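You operate a simulated robot arm through the tools that you are given. There is no shell and no other tool. Be economical: measure what you need, move in short steps, check, and stop when the job is done.

You run a simulated robot arm. Do the job below in one go: nothing can be reset, and whatever is moved stays where it is left.

TASK
Strip the test jig: relay and its three fuses into the green tray.
Fine: grey rocker switch off before you pull anything.
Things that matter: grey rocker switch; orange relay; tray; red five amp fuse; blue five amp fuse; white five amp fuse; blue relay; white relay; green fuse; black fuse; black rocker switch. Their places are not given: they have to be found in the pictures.

The check looks at the end state, three seconds after you hand in, the way a careful person would. Anything else that was tipped, shoved, dropped, spilled or broken makes it a failure.

THE ROBOT
A 6-joint arm with a two-finger parallel gripper, fixed in place. Base frame: the origin is at the foot of the arm, x ahead of it, y to its left, z up; the work surface is at about z = 0.85. Readings come in m, rad, newtons and seconds.
With the tool pointing down near the work surface it reaches from about 0.26 to 0.68 m from the base axis. Its first joint turns from -1.152 to 1.152 rad. Payload 2.9 kg.
The TCP is the grasp point between the finger pads, 0.03 m short of the fingertips. In the tool frame z runs along the fingers and y along their closing line. Largest opening 0.11 m; finger width 0.02, thickness 0.01; the body of the gripper, 0.048 by 0.112 m, starts 0.055 m behind the TCP.
Orientation is that of the tool frame in the base frame, as a unit quaternion [x, y, z, w]. With the fingers straight down and closing along the base's y, the tool's x points along the base's -x, its y along +y and its z along -z.

THE INTERFACE
- The arm moves only by the tool step_arm. Its argument "rows" is a list of rows, each an object of numbers (a shift or turn left out is 0, a gripper value left out holds the last): "x", "y", "z": the shift along the tool's x, y, z in mm; "rx", "ry", "rz": the turn, a rotation vector about the tool's x, y, z in rad; "claw": the gripper command, from -1 (shut) to 1 (fully open), values between in proportion. In form: [{"x": .., "y": .., "z": .., "rx": .., "ry": .., "rz": .., "claw": ..}, ...]. A call has 1 to 8 rows; each row shifts and turns the commanded pose from where the row before left it, along the tool's axes as they then stand. Rows are played at 5 a second. More than 0.05 m and 0.15 rad between two rows, or a gripper value outside its range, and nothing of the call is played. A pose out of reach is approached as far as the arm can. The call stops where the force on the tool passes 90 N (or 10 N more than at its start, if that is more) or the arm is blocked; 0.2 s more then pass. Each finger travels about 0.108 m/s and halts on what it meets, pressing with about 42 N; the grip force reading is that of the motor and also rises with nothing between the fingers. The clock runs only during rows and for 0.2 s after the last one: add rows that do not move to give the fingers time. It gives the time, the measured TCP pose, the force on the tool (base axes), the opening and the grip force at its end, in the units of the frame above (readings bear some noise).
- Cameras (640 x 400 px; columns grow to the right, rows downward): "scene" is fixed at [0.0572, 0.4176, 1.4001]; the picture's right is [-0.91, -0.42, 0.00], its down [-0.20, 0.44, -0.88] and it looks along [0.36, -0.80, -0.48] (base axes); focal length 341 px, centre (320, 200). "wrist" rides on the gripper at [-0.036, 0, -0.057] in the tool frame; the picture's right is [0.00, -1.00, 0.00], its down [0.97, 0.00, -0.24] and it looks along [0.24, 0.00, 0.97] (tool axes); focal length 218 px, centre (320, 200).
- grab_frame(camera): a new picture of that camera. It takes no simulated time.
- point_at(camera, pixels): for up to 12 pixels [column, row] of the newest picture of that camera ("zoom" is the newest enlarged one), the place [x, y, z] in the base frame of the surface seen there, good to about 0.003 m, but the place of the scene camera against the robot may be out by one fixed shift of up to 0.012 m in any direction. It takes no simulated time.
- close_up(camera, box): a new picture of the part [left, top, right, bottom] of that camera's present view, enlarged. It takes no simulated time.
- finish_job(): hands the job in; it is judged then, once.

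Keep the steps short. Do not move on a guess: measure, check each grasp and each placing, and mend mistakes. In all there are 80 turns and 46 pictures (those below and enlarged ones count). Leave the gripper open and the arm clear of the work at the hand-in unless told otherwise, and finish with a single line.

The tools are called after "Emit:" by a JSON object that holds its "api" and its "payload". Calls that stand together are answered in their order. step_arm: Moves the arm, as the interface text tells. Its arguments: {"type":"object","properties":{"rows":{"type":"array","items":{"type":"object","properties":{"x":{"type":"number"},"y":{"type":"number"},"z":{"type":"number"},"rx":{"type":"number"},"ry":{"type":"number"},"rz":{"type":"number"},"claw":{"type":"number"}}}}},"required":["rows"]} The other tools are called the same way: grab_frame (camera) takes a picture; point_at (camera, pixels) gives the place of the surface under pixels of a picture; close_up (camera, box) takes an enlarged picture of a part of a camera's view; finish_job () hands the job in.

At the start:

```text
t: 0.0
tool_pos: [0.2731, -0.2548, 1.2467]
orientation: [0.001, 1.0, 0.0, 0.0]
wrist_force: [0.7, -0.3, -0.1]
gripper_width: 0.1102
gripper_force: 0.0
```

scene: 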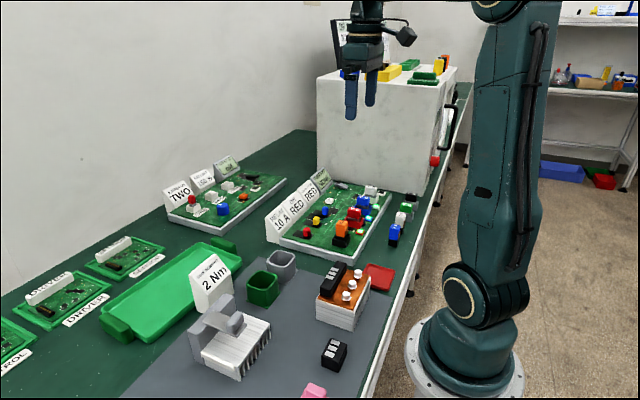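
wrist: 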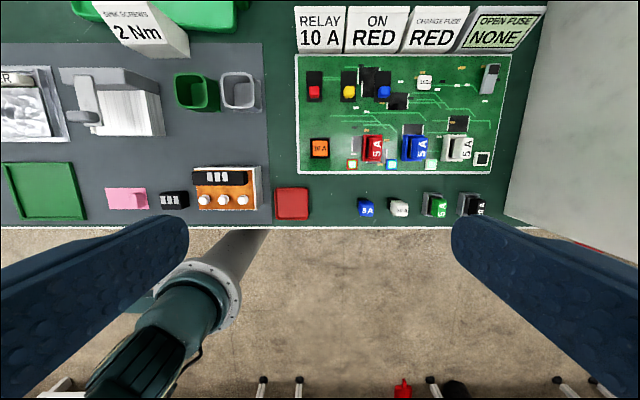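

I start by enlarging the test jig in both views to identify the parts.

Emit:
{"api": "close_up", "payload": {"camera": "wrist", "box": [280, 0, 560, 230]}}

Emit:
{"api": "close_up", "payload": {"camera": "scene", "box": [260, 160, 420, 260]}}

Emit:
{"api": "close_up", "payload": {"camera": "scene", "box": [80, 150, 300, 350]}}

```text
1.74 times, centred on (420, 115) of wrist
```

zoom: 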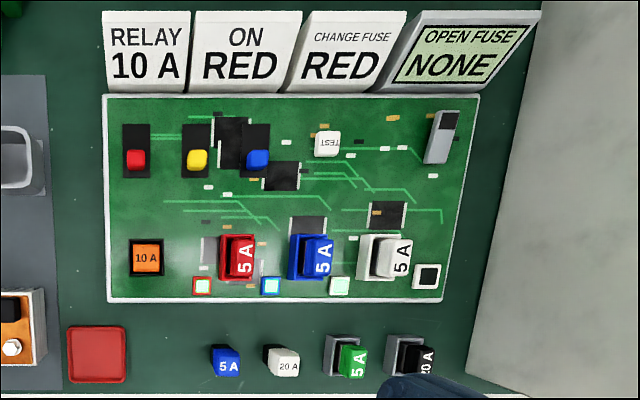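

```text
4.00 times, centred on (340, 210) of scene
```

zoom: 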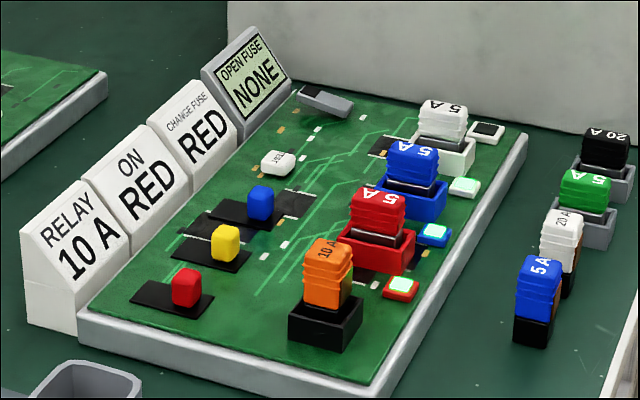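

```text
2.00 times, centred on (190, 250) of scene
```

zoom: 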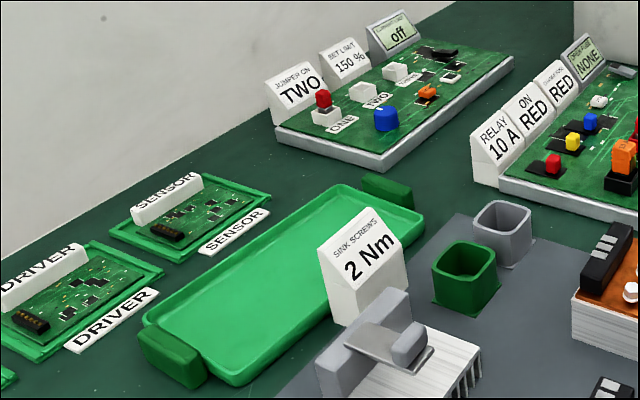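

I have found the jig: orange 10 A relay, and red, blue and white 5 A fuses in their holders. The grey rocker is at wrist (490,78). Next I measure these points, the two green candidates for the tray, and the black box at wrist (482,158).

Emit:
{"api": "point_at", "payload": {"camera": "wrist", "pixels": [[320, 148], [374, 148], [413, 148], [458, 148], [487, 85], [494, 68], [298, 172], [490, 172], [500, 60], [366, 208], [45, 190], [200, 15]]}}

Emit:
{"api": "point_at", "payload": {"camera": "scene", "pixels": [[170, 285], [120, 335], [222, 246], [152, 334], [233, 260], [110, 310], [165, 255], [331, 186], [344, 187], [342, 228], [354, 213], [262, 280]]}}

Emit:
{"api": "close_up", "payload": {"camera": "scene", "box": [310, 170, 374, 210]}}

```text
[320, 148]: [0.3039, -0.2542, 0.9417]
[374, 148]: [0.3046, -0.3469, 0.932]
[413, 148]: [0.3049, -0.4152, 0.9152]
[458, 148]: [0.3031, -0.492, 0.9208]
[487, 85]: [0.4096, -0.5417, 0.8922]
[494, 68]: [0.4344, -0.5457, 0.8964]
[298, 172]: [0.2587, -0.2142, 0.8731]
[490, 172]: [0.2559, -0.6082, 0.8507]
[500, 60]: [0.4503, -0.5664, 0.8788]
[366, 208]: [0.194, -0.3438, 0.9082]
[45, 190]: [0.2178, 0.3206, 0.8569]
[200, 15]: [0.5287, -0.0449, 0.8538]
```

```text
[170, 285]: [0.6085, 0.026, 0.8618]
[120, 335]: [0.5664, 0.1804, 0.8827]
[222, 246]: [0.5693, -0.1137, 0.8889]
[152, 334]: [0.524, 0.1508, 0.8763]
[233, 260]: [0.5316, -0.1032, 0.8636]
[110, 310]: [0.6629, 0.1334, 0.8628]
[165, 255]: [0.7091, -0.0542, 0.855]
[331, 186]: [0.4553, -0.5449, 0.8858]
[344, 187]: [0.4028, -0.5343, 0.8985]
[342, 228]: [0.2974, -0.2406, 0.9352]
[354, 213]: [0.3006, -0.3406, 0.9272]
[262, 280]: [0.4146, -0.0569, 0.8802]
```

```text
10.00 times, centred on (342, 190) of scene
```

zoom: 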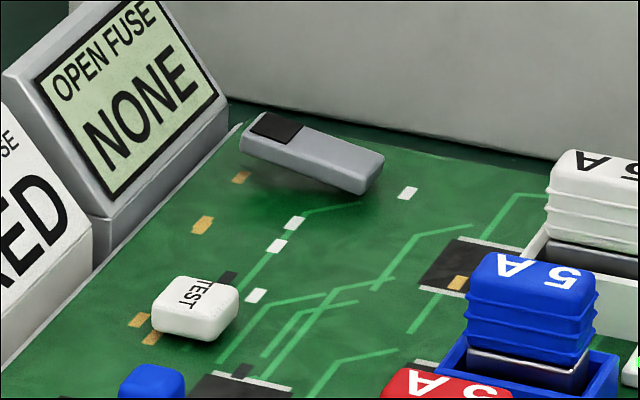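

The rocker's near (base-side) end reads higher (z≈0.8985) than its far, dark-marked end, and the fuse lamps are lit. Before moving close, I measure the white machine's face and check the small green square and the black rocker for comparison.

Emit:
{"api": "point_at", "payload": {"camera": "scene", "pixels": [[330, 150], [380, 130], [420, 185], [440, 90], [325, 90], [390, 185]]}}

Emit:
{"api": "close_up", "payload": {"camera": "scene", "box": [190, 150, 286, 210]}}

Emit:
{"api": "close_up", "payload": {"camera": "wrist", "box": [0, 140, 128, 220]}}

```text
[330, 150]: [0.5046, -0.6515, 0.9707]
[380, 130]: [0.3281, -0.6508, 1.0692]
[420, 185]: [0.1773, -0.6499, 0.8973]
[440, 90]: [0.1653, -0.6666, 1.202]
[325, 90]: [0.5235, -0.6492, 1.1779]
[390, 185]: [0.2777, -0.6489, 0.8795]
```

```text
6.67 times, centred on (238, 180) of scene
```

zoom: 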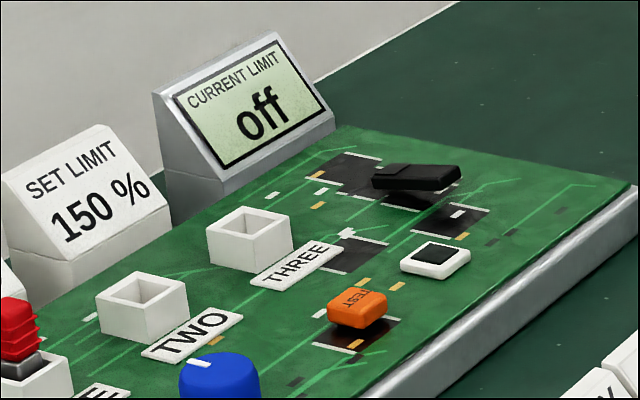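

```text
5.00 times, centred on (64, 180) of wrist
```

zoom: 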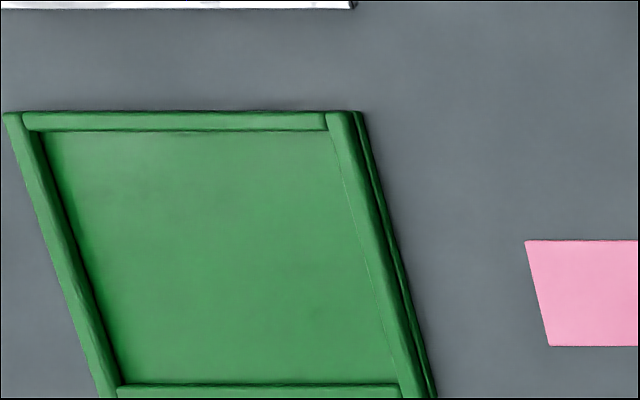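

The machine face is at y≈-0.65, which leaves enough room. The black rocker, whose display reads "off", has its marked end up, and the grey one has it down, so grey is on and its near end must be pressed. The small green square is a board frame, so the big tray with handles is the target. I now move over the jig for a closer look.

Emit:
{"api": "step_arm", "payload": {"rows": [{"x": -15, "y": -34, "z": 24, "claw": 1}, {"x": -15, "y": -34, "z": 24}, {"x": -15, "y": -34, "z": 24}, {"x": -15, "y": -34, "z": 24}, {"x": -15, "y": -34, "z": 24}, {"x": -15, "y": -34, "z": 24}, {}]}}

Emit:
{"api": "grab_frame", "payload": {"camera": "wrist"}}

```text
t: 1.6
tool_pos: [0.3648, -0.4604, 1.1012]
orientation: [0.0, 1.0, -0.001, 0.001]
wrist_force: [-0.2, -1.0, 0.1]
gripper_width: 0.1099
gripper_force: 0.2
```

```text
37 pictures are left
```

wrist: 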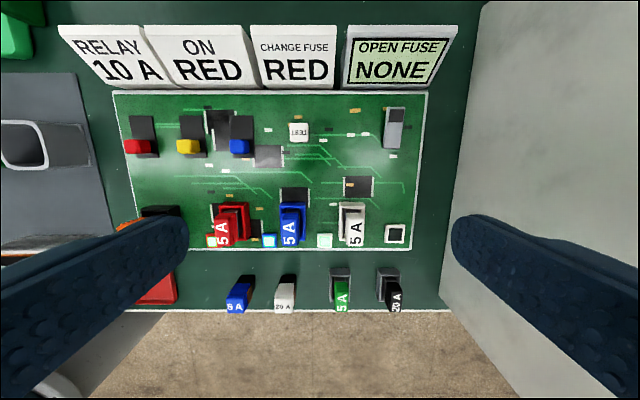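

The fuses and rocker are now clear, so I measure them closely with the wrist camera.

Emit:
{"api": "close_up", "payload": {"camera": "wrist", "box": [190, 90, 430, 250]}}

Emit:
{"api": "point_at", "payload": {"camera": "wrist", "pixels": [[395, 141], [393, 135], [395, 125], [397, 113], [388, 137], [402, 137], [224, 230], [289, 230], [354, 230], [345, 230], [364, 230], [354, 243]]}}

```text
2.50 times, centred on (310, 170) of wrist
```

zoom: 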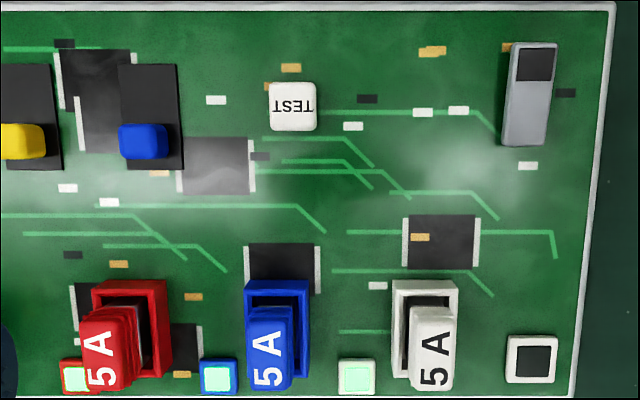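

```text
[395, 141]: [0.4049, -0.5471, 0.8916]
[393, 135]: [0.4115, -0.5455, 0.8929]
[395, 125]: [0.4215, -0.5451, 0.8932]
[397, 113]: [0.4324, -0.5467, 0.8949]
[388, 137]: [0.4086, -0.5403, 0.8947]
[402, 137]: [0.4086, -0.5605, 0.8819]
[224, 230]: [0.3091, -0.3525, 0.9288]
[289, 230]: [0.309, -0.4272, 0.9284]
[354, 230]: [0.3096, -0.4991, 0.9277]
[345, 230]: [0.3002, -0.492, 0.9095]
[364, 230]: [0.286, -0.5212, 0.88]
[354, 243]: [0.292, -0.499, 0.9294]
```

The height readings disagree about which rocker end is up, so I measure along both rockers in scene enlargements.

Emit:
{"api": "close_up", "payload": {"camera": "scene", "box": [318, 172, 366, 202]}}

```text
13.33 times, centred on (342, 187) of scene
```

zoom: 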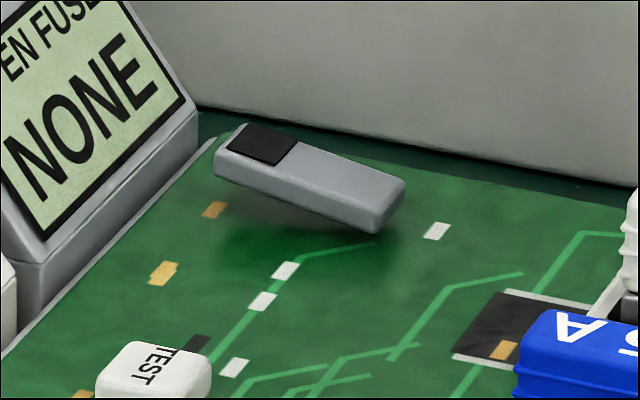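

Emit:
{"api": "point_at", "payload": {"camera": "zoom", "pixels": [[245, 130], [260, 145], [285, 152], [320, 165], [350, 178], [385, 190], [230, 168], [300, 195], [365, 215], [420, 260], [240, 210], [390, 183]]}}

Emit:
{"api": "close_up", "payload": {"camera": "scene", "box": [234, 166, 274, 191]}}

```text
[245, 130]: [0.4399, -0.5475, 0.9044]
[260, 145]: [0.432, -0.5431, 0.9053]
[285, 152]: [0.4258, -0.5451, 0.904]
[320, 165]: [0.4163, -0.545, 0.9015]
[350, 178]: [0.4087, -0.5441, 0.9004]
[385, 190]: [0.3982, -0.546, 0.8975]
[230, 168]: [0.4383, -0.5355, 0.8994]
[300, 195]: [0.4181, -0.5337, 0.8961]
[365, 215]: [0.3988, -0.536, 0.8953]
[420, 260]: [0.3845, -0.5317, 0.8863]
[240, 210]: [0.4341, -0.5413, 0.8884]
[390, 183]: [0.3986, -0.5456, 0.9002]
```

```text
16.00 times, centred on (254, 178) of scene
```

zoom: 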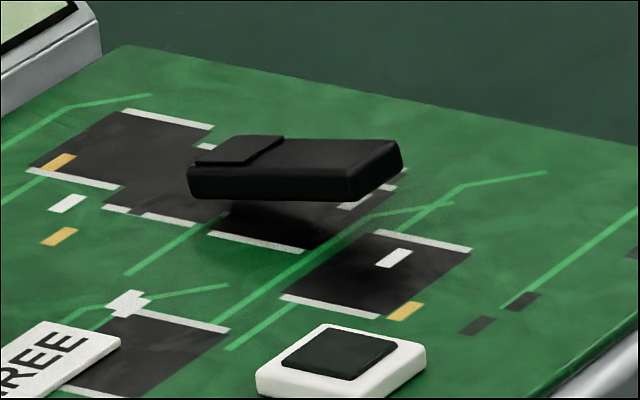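

Now it is consistent: grey's marked far end is up (0.905 against 0.898 in scene z) and its lamps are lit, so it is on. Black's marked end is down, and that one is off. So I must press grey's marked far end at about (0.432,-0.546). First I check the display sign's height for clearance.

Emit:
{"api": "point_at", "payload": {"camera": "wrist", "pixels": [[400, 30], [370, 27], [440, 30], [400, 85], [410, 170], [397, 110], [396, 119], [390, 112]]}}

Emit:
{"api": "step_arm", "payload": {"rows": [{"x": -17, "y": -21, "z": 25, "claw": -1}, {"x": -17, "y": -21, "z": 25}, {"x": -17, "y": -21, "z": 25}, {"x": -16, "y": -23, "z": 10}, {}]}}

```text
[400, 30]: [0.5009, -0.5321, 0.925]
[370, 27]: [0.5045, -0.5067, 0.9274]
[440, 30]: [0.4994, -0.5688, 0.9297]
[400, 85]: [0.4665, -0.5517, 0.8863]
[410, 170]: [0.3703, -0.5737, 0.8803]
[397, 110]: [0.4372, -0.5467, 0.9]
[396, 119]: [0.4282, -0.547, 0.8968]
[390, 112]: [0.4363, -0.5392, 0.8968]
```

```text
t: 2.8
tool_pos: [0.4113, -0.5211, 1.0119]
orientation: [0.0, 1.0, 0.0, 0.0]
wrist_force: [0.0, -1.2, -0.6]
gripper_width: 0.0002
gripper_force: 37.6
out of reach, approached as far as the arm can: row 3, 4
```

The arm stopped at its reach limit (0.411,-0.521). I tilt the tool so the tip leans away from the base, which brings the wrist inward.

Emit:
{"api": "step_arm", "payload": {"rows": [{"ry": -0.12}, {"ry": -0.12}, {"ry": -0.11}, {}]}}

```text
t: 3.8
tool_pos: [0.3987, -0.5096, 1.0138]
orientation: [0.001, 0.99, 0.004, 0.142]
wrist_force: [1.0, 0.8, -0.4]
gripper_width: 0.0
gripper_force: 37.7
out of reach, approached as far as the arm can: row 1, 2, 3
```

The arm is still limited. Reach should grow as the tool gets lower, so I go straight down 40 mm and read the pose.

Emit:
{"api": "step_arm", "payload": {"rows": [{"x": 5.6, "z": 19}, {"x": 5.6, "z": 19}, {}]}}

```text
t: 4.6
tool_pos: [0.3931, -0.511, 0.9947]
orientation: [0.001, 0.991, 0.01, 0.136]
wrist_force: [-0.3, 0.4, 0.1]
gripper_width: 0.0
gripper_force: 37.7
out of reach, approached as far as the arm can: row 1, 2
```

Leaning the tool outward doesn't help. Instead I'll go back to vertical, turn the gripper so it opens radially, and press with the outer finger alone, which adds about 55 mm of reach. I start by backing off and undoing the tilt.

Emit:
{"api": "step_arm", "payload": {"rows": [{"x": 14, "y": 25, "z": -25}, {"ry": 0.137}, {"ry": 0.136}, {}]}}

```text
t: 5.6
tool_pos: [0.3889, -0.5094, 1.0218]
orientation: [0.001, 1.0, 0.005, 0.005]
wrist_force: [-0.1, 0.2, 0.0]
gripper_width: 0.0001
gripper_force: 37.7
out of reach, approached as far as the arm can: row 1
```

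Vertical again. Now I pull back a bit and turn the gripper by -0.67 rad, opening to about 0.10 m.

Emit:
{"api": "step_arm", "payload": {"rows": [{"x": 15, "y": 25}, {"rz": -0.14, "claw": 0.82}, {"rz": -0.14}, {"rz": -0.14}, {"rz": -0.14}, {"rz": -0.11}, {}]}}

```text
t: 7.2
tool_pos: [0.3739, -0.4855, 1.0229]
orientation: [-0.329, 0.944, 0.003, 0.007]
wrist_force: [-0.6, 0.2, -0.1]
gripper_width: 0.1001
gripper_force: 0.2
```

The gripper opens radially as planned. Now I shift so the outer finger is above (0.432,-0.546) and descend to about 15 mm above the rocker.

Emit:
{"api": "step_arm", "payload": {"rows": [{"x": -8, "y": -28.6}, {"z": 35}, {"z": 36}, {}]}}

Emit:
{"api": "grab_frame", "payload": {"camera": "wrist"}}

Emit:
{"api": "close_up", "payload": {"camera": "scene", "box": [288, 150, 400, 220]}}

```text
t: 8.2
tool_pos: [0.3997, -0.5021, 0.9531]
orientation: [-0.329, 0.944, 0.003, 0.006]
wrist_force: [-0.8, -0.1, 0.6]
gripper_width: 0.0999
gripper_force: 0.1
```

```text
33 pictures are left
```

wrist: 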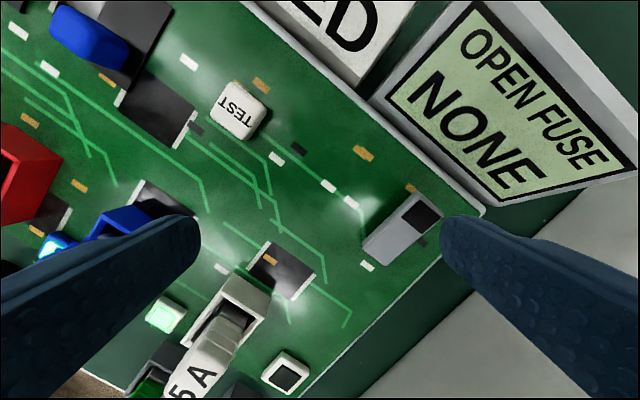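

```text
5.71 times, centred on (344, 185) of scene
```

zoom: 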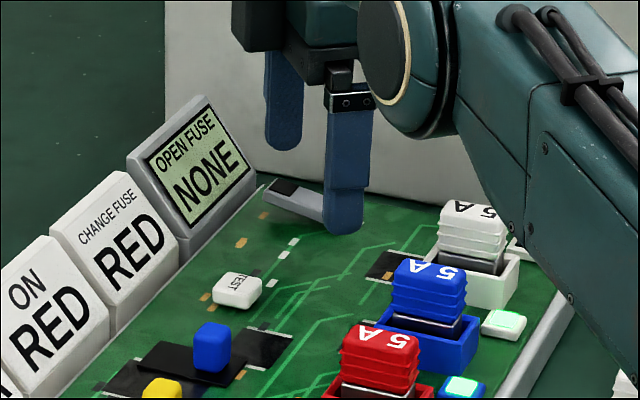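

I measure the rocker's marked end again from this near view.

Emit:
{"api": "point_at", "payload": {"camera": "wrist", "pixels": [[422, 214], [412, 205], [435, 208], [405, 222], [385, 240], [395, 262], [374, 250]]}}

```text
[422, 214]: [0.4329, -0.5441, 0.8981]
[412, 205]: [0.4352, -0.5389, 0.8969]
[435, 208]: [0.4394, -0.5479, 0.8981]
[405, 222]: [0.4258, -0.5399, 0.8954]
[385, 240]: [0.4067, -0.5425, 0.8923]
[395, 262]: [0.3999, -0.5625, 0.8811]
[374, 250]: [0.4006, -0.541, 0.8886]
```

The marked end is at (0.433,-0.544,0.898), right under the outer finger, whose tip is at 0.923. I press down in small steps.

Emit:
{"api": "step_arm", "payload": {"rows": [{"z": 22}, {"z": 3}, {"z": 3}, {"z": 3}, {}]}}

Emit:
{"api": "close_up", "payload": {"camera": "scene", "box": [288, 160, 416, 240]}}

```text
t: 9.4
tool_pos: [0.4007, -0.5003, 0.9244]
orientation: [-0.328, 0.944, 0.0, 0.008]
wrist_force: [3.4, 2.5, 18.0]
gripper_width: 0.1005
gripper_force: 0.2
```

```text
5.00 times, centred on (352, 200) of scene
```

zoom: 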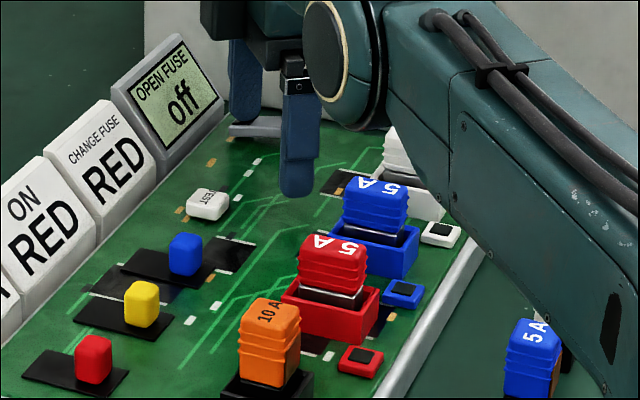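

The display now reads "off" and the lamps are dark, with 18 N on the tool. I lift straight off and check that it stays.

Emit:
{"api": "step_arm", "payload": {"rows": [{"z": -15}, {"z": -40}, {"z": -40}, {"x": 10, "y": 40, "z": -20}, {}]}}

Emit:
{"api": "close_up", "payload": {"camera": "scene", "box": [288, 160, 416, 240]}}

Emit:
{"api": "grab_frame", "payload": {"camera": "wrist"}}

```text
t: 10.6
tool_pos: [0.3651, -0.4778, 1.038]
orientation: [-0.328, 0.945, 0.003, 0.006]
wrist_force: [-0.1, 0.5, 0.3]
gripper_width: 0.1001
gripper_force: 0.0
```

```text
5.00 times, centred on (352, 200) of scene
```

zoom: 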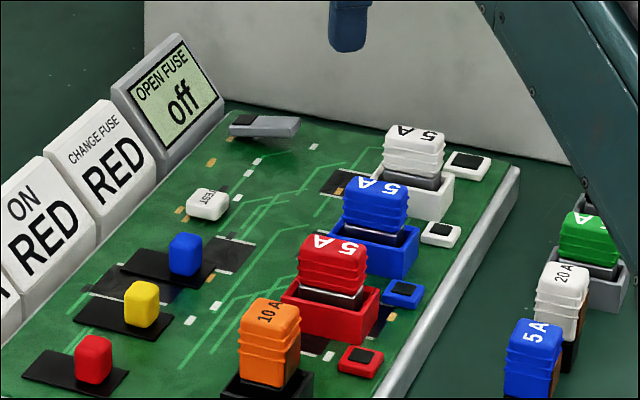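

```text
29 pictures are left
```

wrist: 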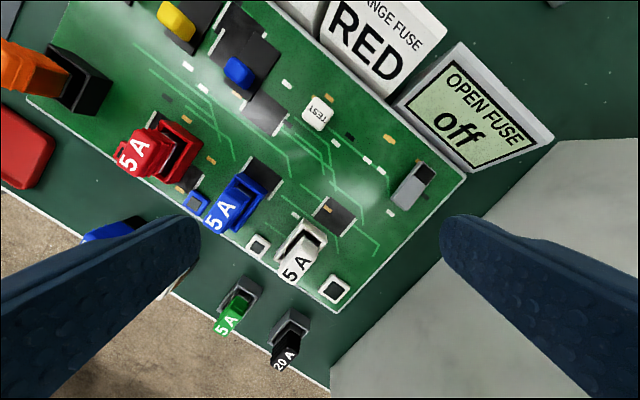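

The switch stays off. I turn the gripper back to close along y and place it above the white fuse to measure.

Emit:
{"api": "step_arm", "payload": {"rows": [{"rz": 0.14}, {"rz": 0.14}, {"rz": 0.14}, {"rz": 0.14}, {"rz": 0.11}, {"x": 32, "y": -9, "claw": 0.2}, {"x": 33, "y": -9}, {}]}}

Emit:
{"api": "grab_frame", "payload": {"camera": "wrist"}}

```text
t: 12.4
tool_pos: [0.3089, -0.5089, 1.042]
orientation: [0.001, 1.0, 0.006, 0.004]
wrist_force: [-0.3, -0.2, -0.6]
gripper_width: 0.0659
gripper_force: 0.0
out of reach, approached as far as the arm can: row 6, 7
```

```text
28 pictures are left
```

wrist: 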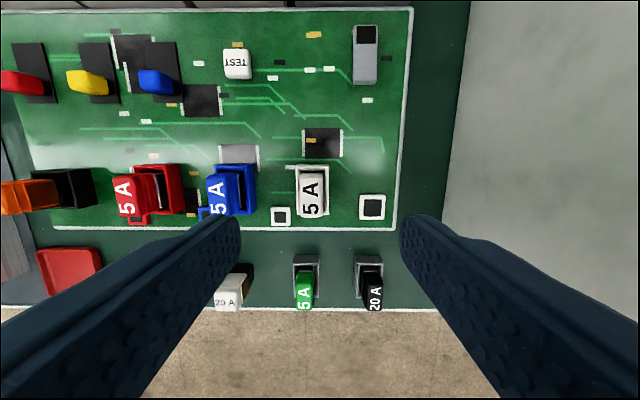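

The arm is near its joint-1 limit here. I measure the white fuse from this view.

Emit:
{"api": "close_up", "payload": {"camera": "wrist", "box": [200, 150, 360, 250]}}

Emit:
{"api": "point_at", "payload": {"camera": "wrist", "pixels": [[312, 176], [312, 195], [312, 212], [304, 195], [321, 195], [298, 200], [327, 200], [312, 168], [217, 190], [224, 190], [246, 190], [335, 190]]}}

```text
4.00 times, centred on (280, 200) of wrist
```

zoom: 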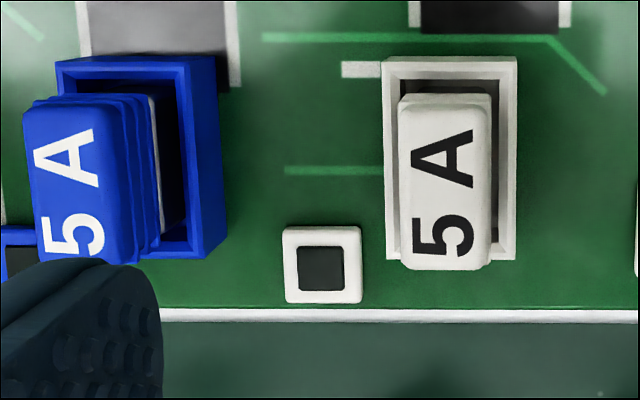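

```text
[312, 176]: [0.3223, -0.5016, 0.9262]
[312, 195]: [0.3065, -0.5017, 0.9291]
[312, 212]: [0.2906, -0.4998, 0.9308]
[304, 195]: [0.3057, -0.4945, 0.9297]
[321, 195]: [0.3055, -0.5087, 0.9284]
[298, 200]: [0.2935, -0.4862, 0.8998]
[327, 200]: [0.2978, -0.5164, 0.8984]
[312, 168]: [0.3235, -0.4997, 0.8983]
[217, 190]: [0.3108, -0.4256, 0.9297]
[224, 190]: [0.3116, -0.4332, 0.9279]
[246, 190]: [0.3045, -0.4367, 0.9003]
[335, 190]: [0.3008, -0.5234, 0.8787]
```

White fuse cap: centre (0.306,-0.5015), top 0.930, width about 18 mm, holder top 0.900. I centre above it.

Emit:
{"api": "step_arm", "payload": {"rows": [{"x": 3, "y": 7.4, "claw": -0.05}, {}, {}]}}

```text
t: 13.2
tool_pos: [0.309, -0.5064, 1.0452]
orientation: [0.001, 1.0, 0.006, 0.004]
wrist_force: [0.6, 0.3, -0.4]
gripper_width: 0.0521
gripper_force: 0.0
out of reach, approached as far as the arm can: row 1
```

I try the remaining few millimetres again to see how the arm resolves the limit.

Emit:
{"api": "step_arm", "payload": {"rows": [{"x": 3, "y": 5}, {}, {}]}}

```text
t: 14.0
tool_pos: [0.3083, -0.5063, 1.0473]
orientation: [0.0, 1.0, 0.006, 0.004]
wrist_force: [0.0, 0.0, 0.5]
gripper_width: 0.0521
gripper_force: 0.0
out of reach, approached as far as the arm can: row 1
```

Inward motion seems blocked although this place should be in reach, so I look at the arm's posture.

Emit:
{"api": "grab_frame", "payload": {"camera": "scene"}}

```text
26 pictures are left
```

scene: 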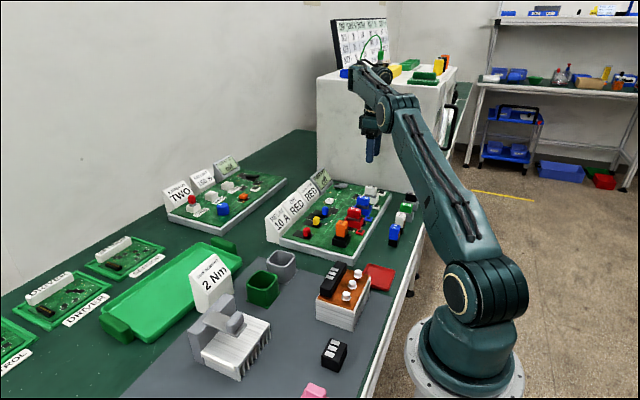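

During the full stretch the elbow seems to have passed straight and settled on the wrong side, with the arm now almost straight. I go up in free air to stretch it again, then pull inward and see whether the elbow folds back properly.

Emit:
{"api": "step_arm", "payload": {"rows": [{"z": -40}, {"z": -40}, {"z": -40}, {}]}}

```text
t: 15.0
tool_pos: [0.3069, -0.5078, 1.1686]
orientation: [0.0, 1.0, 0.005, 0.005]
wrist_force: [0.2, -1.0, 0.3]
gripper_width: 0.0523
gripper_force: 0.1
```

It rose freely, so the arm isn't straight. I test inward motion at this height.

Emit:
{"api": "step_arm", "payload": {"rows": [{"x": 20, "y": 35}, {"x": 20, "y": 35}, {"x": 15, "y": 30}, {}]}}

Emit:
{"api": "grab_frame", "payload": {"camera": "scene"}}

```text
t: 16.0
tool_pos: [0.2559, -0.4139, 1.1782]
orientation: [0.0, 1.0, 0.006, 0.003]
wrist_force: [-0.3, -1.0, 0.6]
gripper_width: 0.0522
gripper_force: 0.1
out of reach, approached as far as the arm can: row 3
```

```text
25 pictures are left
```

scene: 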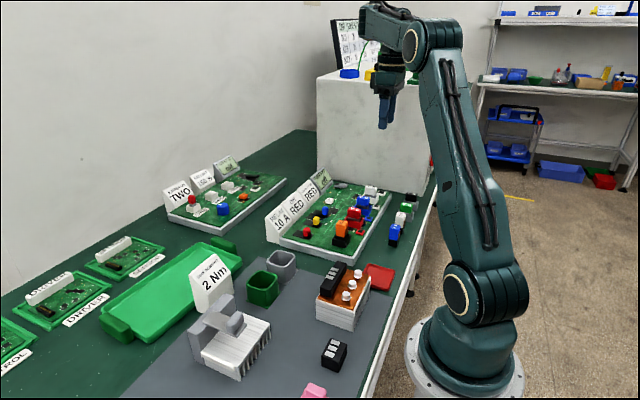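

The reach circle confirms the elbow is inverted (blocked inside about 0.70 m from the shoulder, stretched at about 0.74 m). I push up past full stretch in free air, then come back in.

Emit:
{"api": "step_arm", "payload": {"rows": [{"z": -49}, {"z": -49}, {"z": -49}, {}, {"z": 30}, {}]}}

Emit:
{"api": "grab_frame", "payload": {"camera": "scene"}}

```text
t: 17.4
tool_pos: [0.2534, -0.4106, 1.2902]
orientation: [0.0, 1.0, 0.006, 0.006]
wrist_force: [0.1, -0.2, 0.2]
gripper_width: 0.0524
gripper_force: 0.0
out of reach, approached as far as the arm can: row 3
```

```text
24 pictures are left
```

scene: 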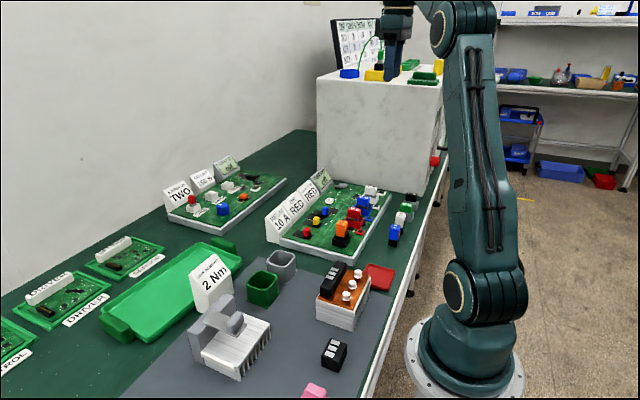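

I test whether it now comes down past the old limit (z 1.178 here).

Emit:
{"api": "step_arm", "payload": {"rows": [{"z": 40}, {"z": 40}, {"z": 40}, {"z": 30}, {}]}}

```text
t: 18.6
tool_pos: [0.2669, -0.4284, 1.162]
orientation: [-0.001, 1.0, 0.007, 0.004]
wrist_force: [0.2, 0.2, 1.2]
gripper_width: 0.0524
gripper_force: 0.1
out of reach, approached as far as the arm can: row 3, 4
```

Still inverted; that push only overshot full stretch by about 5 mm. I overshoot more, as in the original flip, and then test again.

Emit:
{"api": "step_arm", "payload": {"rows": [{"z": -49}, {"z": -49}, {"z": -49}, {"z": -45}, {"z": -45}, {"z": 40}, {"z": 40}, {}]}}

Emit:
{"api": "step_arm", "payload": {"rows": [{"z": 40}, {"z": 40}, {"z": 20}, {}]}}

```text
t: 20.4
tool_pos: [0.24, -0.3916, 1.2535]
orientation: [0.0, 1.0, 0.005, 0.005]
wrist_force: [0.6, -0.2, 0.1]
gripper_width: 0.0525
gripper_force: 0.2
out of reach, approached as far as the arm can: row 3, 4, 5
```

```text
t: 21.4
tool_pos: [0.253, -0.4103, 1.1826]
orientation: [0.001, 1.0, 0.006, 0.003]
wrist_force: [-0.4, 0.0, 0.1]
gripper_width: 0.0523
gripper_force: 0.0
out of reach, approached as far as the arm can: row 2, 3
```

Still inverted. I try stretching horizontally outward with a small tilt at the limit, like the sequence that caused the flip, then pull in well past the block.

Emit:
{"api": "step_arm", "payload": {"rows": [{"x": -23, "y": -38}, {"x": -23, "y": -38}, {"ry": -0.12}, {"ry": 0.12}, {"x": 23, "y": 38}, {"x": 23, "y": 38}, {"x": 23, "y": 38}, {}]}}

```text
t: 23.2
tool_pos: [0.2434, -0.3709, 1.1961]
orientation: [0.001, 1.0, 0.01, -0.022]
wrist_force: [0.0, 0.1, -0.4]
gripper_width: 0.0522
gripper_force: 0.1
out of reach, approached as far as the arm can: row 3, 6, 7
```

Inward and downward motion is blocked along one consistent curve that passes through the start pose itself. That suggests a wrist or elbow joint at a limit and not a lack of reach. I swing nearer the front to test whether it depends on the arm's turn.

Emit:
{"api": "step_arm", "payload": {"rows": [{"x": -25, "y": 35, "z": -20, "ry": -0.044}, {"x": -30, "y": 35, "z": -10}, {"x": -30, "y": 35}, {"x": -30, "y": 35}, {"x": -20, "y": 40}, {"y": 40}, {}]}}

Emit:
{"api": "step_arm", "payload": {"rows": [{"z": 40}, {"z": 40}, {"z": 40}, {}]}}

Emit:
{"api": "grab_frame", "payload": {"camera": "scene"}}

```text
t: 24.8
tool_pos: [0.3825, -0.1509, 1.232]
orientation: [0.001, 1.0, 0.008, 0.002]
wrist_force: [0.4, -0.3, 0.0]
gripper_width: 0.0523
gripper_force: 0.1
```

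```text
t: 25.8
tool_pos: [0.3808, -0.1466, 1.1133]
orientation: [0.0, 1.0, 0.007, 0.002]
wrist_force: [0.2, -0.7, -0.7]
gripper_width: 0.0525
gripper_force: 0.2
```

```text
23 pictures are left
```

scene: 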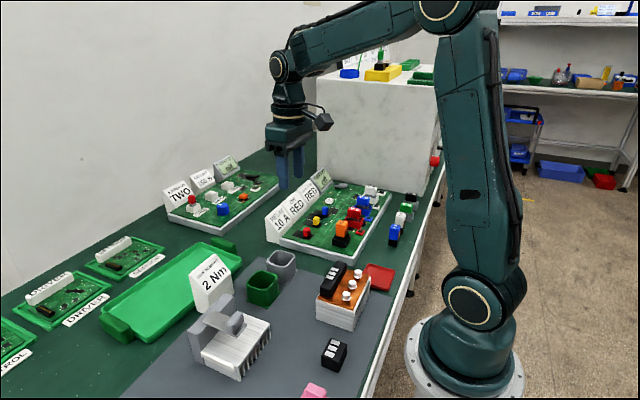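

Here it moves freely, so that block is gone. I go above the relay next and keep away from extreme stretch.

Emit:
{"api": "step_arm", "payload": {"rows": [{"x": 25, "y": -35}, {"x": 28, "y": -35}, {"x": 28, "y": -34}, {"z": 30}, {"z": 20}, {}]}}

Emit:
{"api": "grab_frame", "payload": {"camera": "wrist"}}

```text
t: 27.2
tool_pos: [0.3014, -0.2538, 1.0575]
orientation: [0.0, 1.0, 0.008, 0.003]
wrist_force: [0.3, -0.1, 0.4]
gripper_width: 0.0518
gripper_force: 0.2
```

```text
22 pictures are left
```

wrist: 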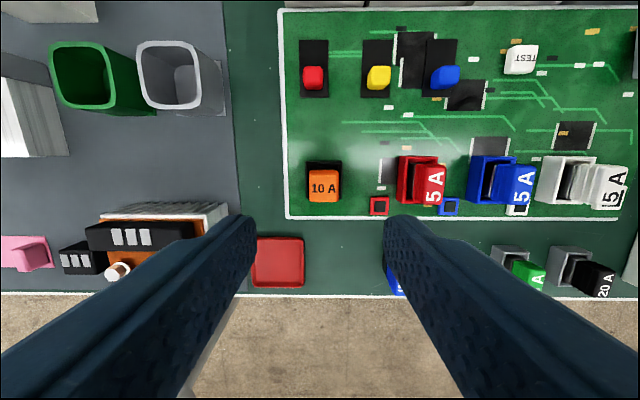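

Clear view of the relay at wrist (323,186). I measure its edges and the other tops.

Emit:
{"api": "close_up", "payload": {"camera": "wrist", "box": [280, 140, 440, 240]}}

Emit:
{"api": "point_at", "payload": {"camera": "wrist", "pixels": [[323, 173], [323, 188], [323, 199], [312, 188], [335, 188], [323, 165], [304, 188], [341, 172], [430, 185], [370, 160], [517, 185], [308, 195]]}}

```text
4.00 times, centred on (360, 190) of wrist
```

zoom: 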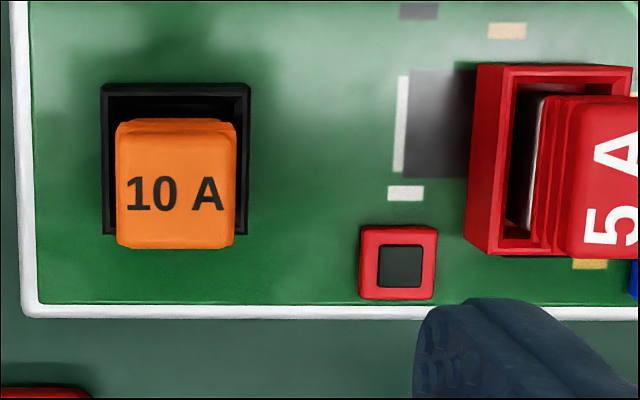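

```text
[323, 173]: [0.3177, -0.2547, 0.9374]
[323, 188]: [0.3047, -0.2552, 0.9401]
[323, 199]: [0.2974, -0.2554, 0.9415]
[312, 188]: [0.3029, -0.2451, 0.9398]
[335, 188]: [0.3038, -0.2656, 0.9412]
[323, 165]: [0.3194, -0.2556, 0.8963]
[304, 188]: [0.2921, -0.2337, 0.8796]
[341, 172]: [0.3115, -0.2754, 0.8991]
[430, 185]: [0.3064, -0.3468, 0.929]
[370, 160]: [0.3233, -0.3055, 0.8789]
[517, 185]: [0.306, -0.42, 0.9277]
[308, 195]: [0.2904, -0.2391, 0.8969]
```

Relay: centre (0.306,-0.2557), 24 mm wide, top 0.940, holder top 0.898. I centre on it, level the tool, descend and grip with the tips just above the holder.

Emit:
{"api": "step_arm", "payload": {"rows": [{"rx": 0.016}, {"x": -4.6, "y": -1.9}, {"z": 40}, {"z": 40}, {"z": 33}, {"z": 10}, {}]}}

```text
t: 28.8
tool_pos: [0.3076, -0.2532, 0.9352]
orientation: [0.0, 1.0, 0.0, 0.002]
wrist_force: [0.1, 0.5, 0.2]
gripper_width: 0.0525
gripper_force: 0.1
```

In place at z 0.935. I shift 2 mm to centre and close.

Emit:
{"api": "step_arm", "payload": {"rows": [{"y": -2.2}, {"claw": -1}, {}, {}]}}

Emit:
{"api": "close_up", "payload": {"camera": "scene", "box": [280, 170, 408, 250]}}

```text
t: 29.8
tool_pos: [0.3081, -0.2536, 0.9358]
orientation: [0.0, 1.0, -0.001, 0.002]
wrist_force: [0.1, 0.1, 0.4]
gripper_width: 0.0227
gripper_force: 42.3
```

```text
5.00 times, centred on (344, 210) of scene
```

zoom: 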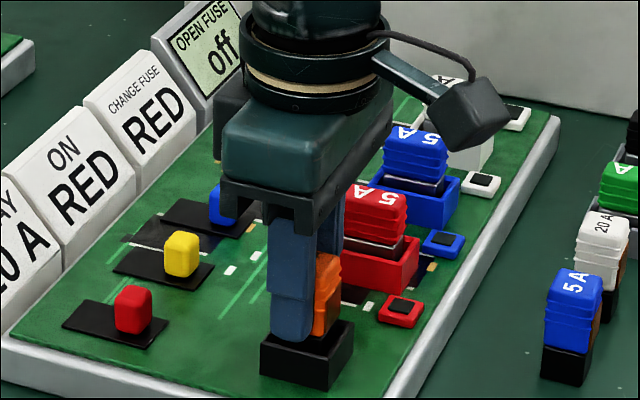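

Gripped at 22.7 mm. I pull straight up.

Emit:
{"api": "step_arm", "payload": {"rows": [{"z": -10}, {"z": -15}, {"z": -30}, {"z": -45}, {}]}}

Emit:
{"api": "grab_frame", "payload": {"camera": "scene"}}

```text
t: 31.0
tool_pos: [0.3061, -0.2576, 1.035]
orientation: [-0.001, 1.0, -0.001, 0.001]
wrist_force: [0.4, 0.7, 0.0]
gripper_width: 0.0229
gripper_force: 41.9
```

```text
19 pictures are left
```

scene: 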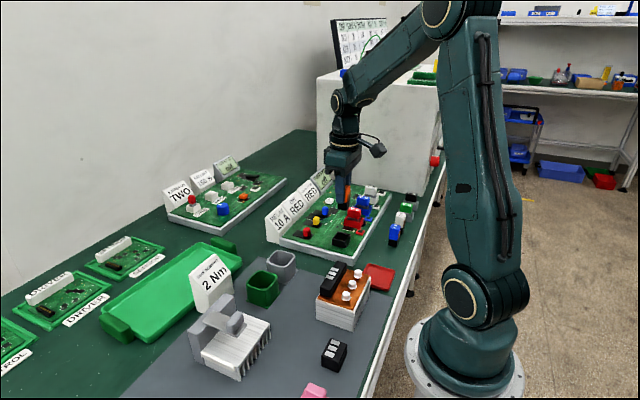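

The relay came out cleanly and the socket is empty. I raise it and carry it toward the tray.

Emit:
{"api": "step_arm", "payload": {"rows": [{"z": -40}, {"x": -29, "y": 38}, {"x": -29, "y": 38}, {"x": -29, "y": 38}, {"x": -29, "y": 38}, {"x": -29, "y": 38}, {"x": -29, "y": 38}, {"x": -29, "y": 38}]}}

Emit:
{"api": "step_arm", "payload": {"rows": [{"x": -29, "y": 38}, {"x": -29, "y": 38}, {}]}}

Emit:
{"api": "grab_frame", "payload": {"camera": "wrist"}}

```text
t: 32.8
tool_pos: [0.5109, 0.012, 1.0777]
orientation: [0.002, 1.0, -0.001, 0.001]
wrist_force: [0.0, 0.5, -1.2]
gripper_width: 0.0228
gripper_force: 41.9
```

```text
t: 33.6
tool_pos: [0.5676, 0.0847, 1.076]
orientation: [0.0, 1.0, 0.0, 0.002]
wrist_force: [-1.0, -0.3, -1.0]
gripper_width: 0.0227
gripper_force: 42.3
```

```text
18 pictures are left
```

wrist: 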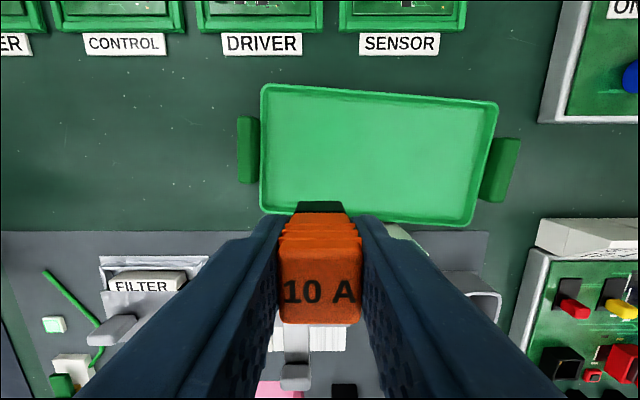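

The tray is in view. I measure its inner corners and the bottom of the held relay.

Emit:
{"api": "point_at", "payload": {"camera": "wrist", "pixels": [[272, 95], [488, 110], [464, 215], [270, 203], [375, 150], [280, 190], [450, 190], [264, 150], [322, 205], [320, 212], [400, 232], [380, 218]]}}

```text
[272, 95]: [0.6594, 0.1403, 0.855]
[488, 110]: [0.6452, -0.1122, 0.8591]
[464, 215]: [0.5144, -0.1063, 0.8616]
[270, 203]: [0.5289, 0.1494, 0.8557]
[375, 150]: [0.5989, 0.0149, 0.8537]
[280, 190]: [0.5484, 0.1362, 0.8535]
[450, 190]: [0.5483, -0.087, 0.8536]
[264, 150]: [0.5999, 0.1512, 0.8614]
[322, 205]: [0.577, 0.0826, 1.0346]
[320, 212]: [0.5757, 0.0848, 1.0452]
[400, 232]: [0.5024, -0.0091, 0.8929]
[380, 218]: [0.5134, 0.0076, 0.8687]
```

Tray floor is 0.8537, interior x 0.525–0.65, y -0.10–0.14. I place the relay at about (0.59,0.10) and lower it to near the floor.

Emit:
{"api": "step_arm", "payload": {"rows": [{"x": -22, "y": 15}, {"z": 45}, {"z": 45}, {"z": 45}, {"z": 20}, {}]}}

Emit:
{"api": "close_up", "payload": {"camera": "scene", "box": [80, 200, 272, 320]}}

```text
t: 35.0
tool_pos: [0.5903, 0.0993, 0.922]
orientation: [0.0, 1.0, 0.0, 0.002]
wrist_force: [0.4, -0.4, -0.5]
gripper_width: 0.023
gripper_force: 41.9
```

```text
3.33 times, centred on (176, 260) of scene
```

zoom: 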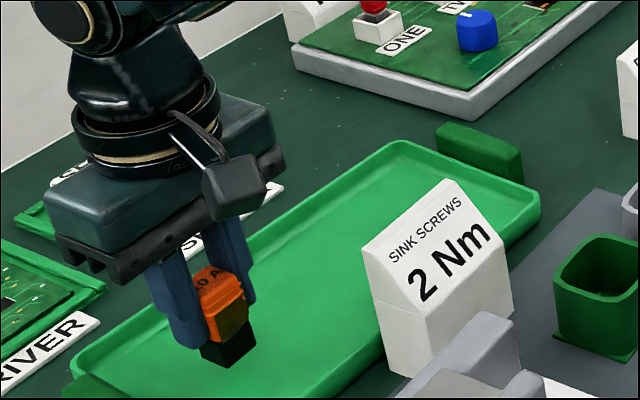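

The relay base hangs about 15–20 mm above the floor. I lower in small steps and watch the force.

Emit:
{"api": "step_arm", "payload": {"rows": [{"z": 10}, {"z": 3}, {"z": 3}, {}]}}

```text
t: 36.0
tool_pos: [0.5892, 0.1001, 0.9069]
orientation: [0.0, 1.0, 0.0, 0.003]
wrist_force: [-2.6, 0.0, 4.9]
gripper_width: 0.0229
gripper_force: 42.1
```

A 4.9 N upward force shows it touches the floor. I release gently and lift.

Emit:
{"api": "step_arm", "payload": {"rows": [{"z": 0.5}, {"claw": -0.2}, {}, {"z": -20}, {"z": -40}, {"z": -49}, {"z": -49}, {}]}}

Emit:
{"api": "close_up", "payload": {"camera": "scene", "box": [80, 200, 272, 320]}}

```text
t: 37.8
tool_pos: [0.5876, 0.0997, 1.0648]
orientation: [0.0, 1.0, -0.001, 0.002]
wrist_force: [-0.1, 0.2, 0.3]
gripper_width: 0.044
gripper_force: 0.0
```

```text
3.33 times, centred on (176, 260) of scene
```

zoom: 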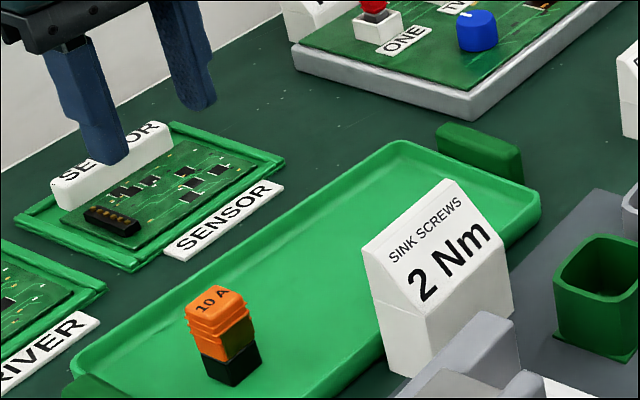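

The relay stands in the tray. Back over to the red fuse.

Emit:
{"api": "step_arm", "payload": {"rows": [{"x": 23.5, "y": -37.7}, {"x": 23.5, "y": -37.7}, {"x": 23.5, "y": -37.7}, {"x": 23.5, "y": -37.7}, {"x": 23.5, "y": -37.7}, {"x": 23.5, "y": -37.7}, {"x": 23.5, "y": -37.7}, {"x": 23.5, "y": -37.7}]}}

Emit:
{"api": "step_arm", "payload": {"rows": [{"x": 23.5, "y": -37.7}, {"x": 23.5, "y": -37.7}, {"x": 23.5, "y": -37.7}, {"x": 23.5, "y": -37.7}, {}, {}]}}

Emit:
{"api": "close_up", "payload": {"camera": "wrist", "box": [240, 130, 480, 280]}}

```text
t: 39.6
tool_pos: [0.4002, -0.2012, 1.0626]
orientation: [-0.001, 1.0, 0.001, 0.002]
wrist_force: [-0.1, -0.3, -0.6]
gripper_width: 0.0439
gripper_force: 0.0
```

```text
t: 41.0
tool_pos: [0.3056, -0.3527, 1.0628]
orientation: [0.001, 1.0, -0.001, 0.002]
wrist_force: [-0.1, -0.7, -0.4]
gripper_width: 0.044
gripper_force: 0.1
```

```text
2.67 times, centred on (360, 205) of wrist
```

zoom: 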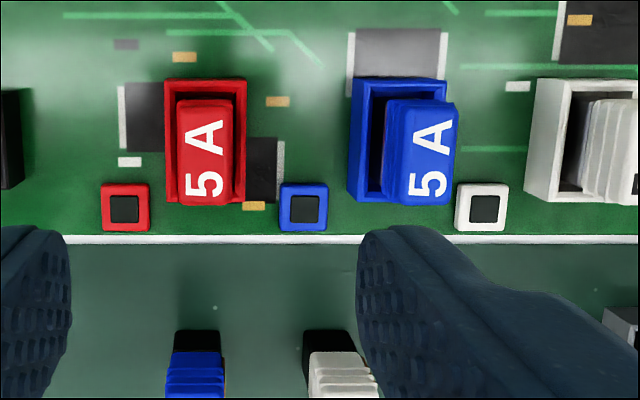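

I measure the red and blue cap edges in this enlargement.

Emit:
{"api": "point_at", "payload": {"camera": "zoom", "pixels": [[206, 110], [206, 150], [206, 195], [182, 150], [230, 150], [206, 85], [398, 150], [425, 150], [450, 150], [425, 108], [425, 195], [605, 150]]}}

```text
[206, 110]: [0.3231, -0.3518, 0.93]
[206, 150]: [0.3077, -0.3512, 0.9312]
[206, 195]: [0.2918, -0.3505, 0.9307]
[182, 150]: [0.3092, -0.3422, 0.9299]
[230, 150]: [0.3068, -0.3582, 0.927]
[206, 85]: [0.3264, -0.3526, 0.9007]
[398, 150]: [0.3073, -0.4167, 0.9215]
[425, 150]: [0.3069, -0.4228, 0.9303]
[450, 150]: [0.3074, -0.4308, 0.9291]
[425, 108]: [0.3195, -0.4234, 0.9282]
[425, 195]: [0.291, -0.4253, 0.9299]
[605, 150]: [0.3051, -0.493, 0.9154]
```

Red cap centre is (0.307,-0.351). I centre, descend and grip.

Emit:
{"api": "step_arm", "payload": {"rows": [{"x": -1.4, "y": 1.7}, {"z": 45}, {"z": 45}, {"z": 30}, {"z": 8}, {}, {"claw": -1}, {}]}}

Emit:
{"api": "step_arm", "payload": {"rows": [{}, {"z": -10}, {"z": -15}, {"z": -30}, {"z": -45}, {"z": -40}, {}]}}

Emit:
{"api": "grab_frame", "payload": {"camera": "scene"}}

```text
t: 42.8
tool_pos: [0.3086, -0.3485, 0.9356]
orientation: [0.0, 1.0, 0.0, 0.002]
wrist_force: [0.0, -0.4, -1.3]
gripper_width: 0.0166
gripper_force: 41.4
```

```text
t: 44.4
tool_pos: [0.3061, -0.3498, 1.0754]
orientation: [0.0, 1.0, -0.001, 0.002]
wrist_force: [-0.4, 1.2, -1.6]
gripper_width: 0.0169
gripper_force: 42.6
```

```text
14 pictures are left
```

scene: 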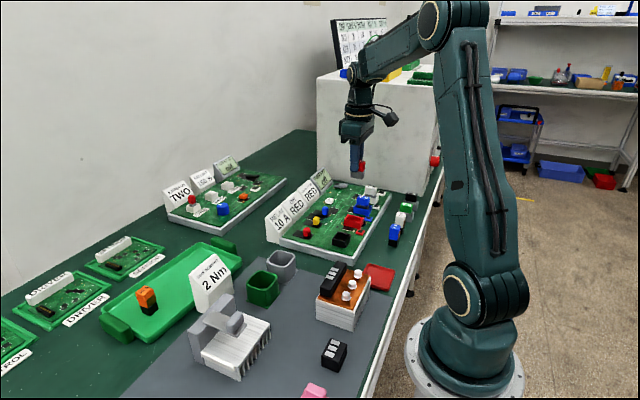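

The red fuse is held. I carry it to (0.59,0.045) in the tray.

Emit:
{"api": "step_arm", "payload": {"rows": [{"x": -25.8, "y": 35.9}, {"x": -25.8, "y": 35.9}, {"x": -25.8, "y": 35.9}, {"x": -25.8, "y": 35.9}, {"x": -25.8, "y": 35.9}, {"x": -25.8, "y": 35.9}, {"x": -25.8, "y": 35.9}, {"x": -25.8, "y": 35.9}]}}

Emit:
{"api": "step_arm", "payload": {"rows": [{"x": -25.8, "y": 35.9}, {"x": -25.8, "y": 35.9}, {"x": -25.8, "y": 35.9}, {}, {"z": 45}, {"z": 45}, {"z": 45}, {"z": 20}]}}

Emit:
{"api": "step_arm", "payload": {"rows": [{"z": 3}, {"z": 3}, {"z": 2}, {}]}}

```text
t: 46.2
tool_pos: [0.5158, -0.0637, 1.0776]
orientation: [0.002, 1.0, -0.001, 0.002]
wrist_force: [0.4, 0.5, -1.0]
gripper_width: 0.0168
gripper_force: 42.4
```

```text
t: 48.0
tool_pos: [0.5935, 0.0442, 0.9233]
orientation: [0.001, 1.0, 0.0, 0.002]
wrist_force: [-0.3, -0.3, 0.3]
gripper_width: 0.0166
gripper_force: 42.0
```

```text
t: 49.0
tool_pos: [0.5932, 0.0443, 0.9137]
orientation: [0.0, 1.0, -0.002, 0.001]
wrist_force: [0.0, 0.4, 0.4]
gripper_width: 0.0163
gripper_force: 42.1
```

No contact yet at 0.9137; I lower in 2–3 mm steps.

Emit:
{"api": "step_arm", "payload": {"rows": [{"z": 3}, {"z": 3}, {"z": 2}, {}]}}

Emit:
{"api": "close_up", "payload": {"camera": "scene", "box": [96, 220, 224, 300]}}

```text
t: 50.0
tool_pos: [0.593, 0.0438, 0.9064]
orientation: [0.0, 1.0, 0.0, 0.003]
wrist_force: [-4.8, -1.0, 13.0]
gripper_width: 0.0165
gripper_force: 42.5
```

```text
5.00 times, centred on (160, 260) of scene
```

zoom: 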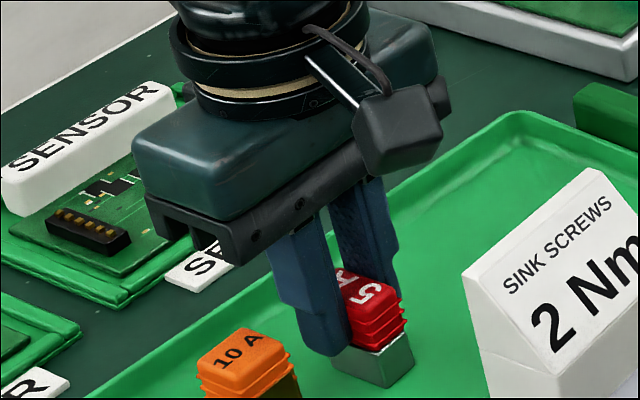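

It touches the floor (13 N). I ease up 0.5 mm, release and lift.

Emit:
{"api": "step_arm", "payload": {"rows": [{"z": -0.5}, {"claw": -0.3}, {}, {"z": -20}, {"z": -40}, {"z": -49}, {"z": -49}, {}]}}

Emit:
{"api": "step_arm", "payload": {"rows": [{"x": 23.8, "y": -39}, {"x": 23.8, "y": -39}, {"x": 23.8, "y": -39}, {"x": 23.8, "y": -39}, {"x": 23.8, "y": -39}, {"x": 23.8, "y": -39}, {"x": 23.8, "y": -39}, {"x": 23.8, "y": -39}]}}

Emit:
{"api": "close_up", "payload": {"camera": "scene", "box": [80, 200, 272, 320]}}

```text
t: 51.8
tool_pos: [0.5925, 0.0441, 1.064]
orientation: [-0.001, 1.0, -0.001, 0.002]
wrist_force: [0.2, 0.6, 0.9]
gripper_width: 0.0384
gripper_force: 0.0
```

```text
t: 53.6
tool_pos: [0.4036, -0.2664, 1.062]
orientation: [0.0, 1.0, -0.001, 0.002]
wrist_force: [-0.3, -0.4, 0.0]
gripper_width: 0.0383
gripper_force: 0.0
```

```text
3.33 times, centred on (176, 260) of scene
```

zoom: 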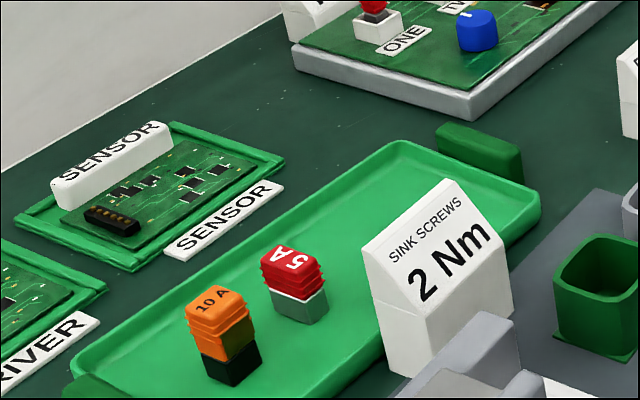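

Red is standing in the tray. I continue to the blue fuse at about (0.307,-0.426).

Emit:
{"api": "step_arm", "payload": {"rows": [{"x": 24.2, "y": -40}, {"x": 24.2, "y": -40}, {"x": 24.2, "y": -40}, {"x": 24.2, "y": -40}, {}, {}]}}

Emit:
{"api": "close_up", "payload": {"camera": "wrist", "box": [240, 130, 480, 280]}}

Emit:
{"api": "point_at", "payload": {"camera": "zoom", "pixels": [[206, 110], [206, 150], [206, 195], [186, 150], [230, 150], [216, 150], [196, 150], [425, 150], [450, 150], [405, 150]]}}

```text
t: 55.0
tool_pos: [0.3048, -0.4254, 1.0613]
orientation: [0.0, 1.0, -0.001, 0.002]
wrist_force: [-0.9, 0.1, -0.1]
gripper_width: 0.0386
gripper_force: 0.0
```

```text
2.67 times, centred on (360, 205) of wrist
```

zoom: 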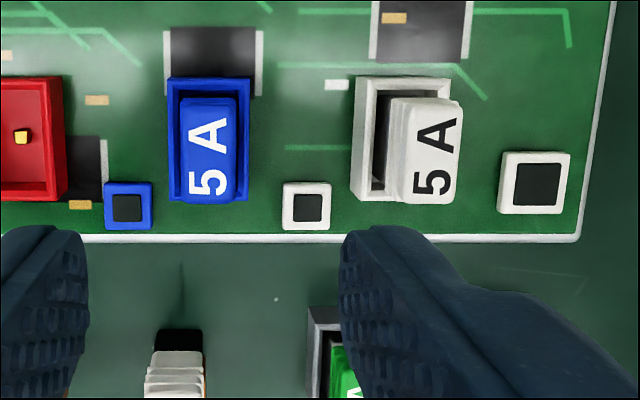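

```text
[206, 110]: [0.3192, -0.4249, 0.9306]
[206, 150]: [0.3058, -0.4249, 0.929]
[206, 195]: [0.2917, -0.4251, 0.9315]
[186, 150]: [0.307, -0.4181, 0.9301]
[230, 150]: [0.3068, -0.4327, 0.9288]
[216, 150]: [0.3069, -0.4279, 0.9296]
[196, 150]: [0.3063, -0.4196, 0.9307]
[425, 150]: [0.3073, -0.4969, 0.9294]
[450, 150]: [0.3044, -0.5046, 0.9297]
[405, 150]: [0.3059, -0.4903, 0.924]
```

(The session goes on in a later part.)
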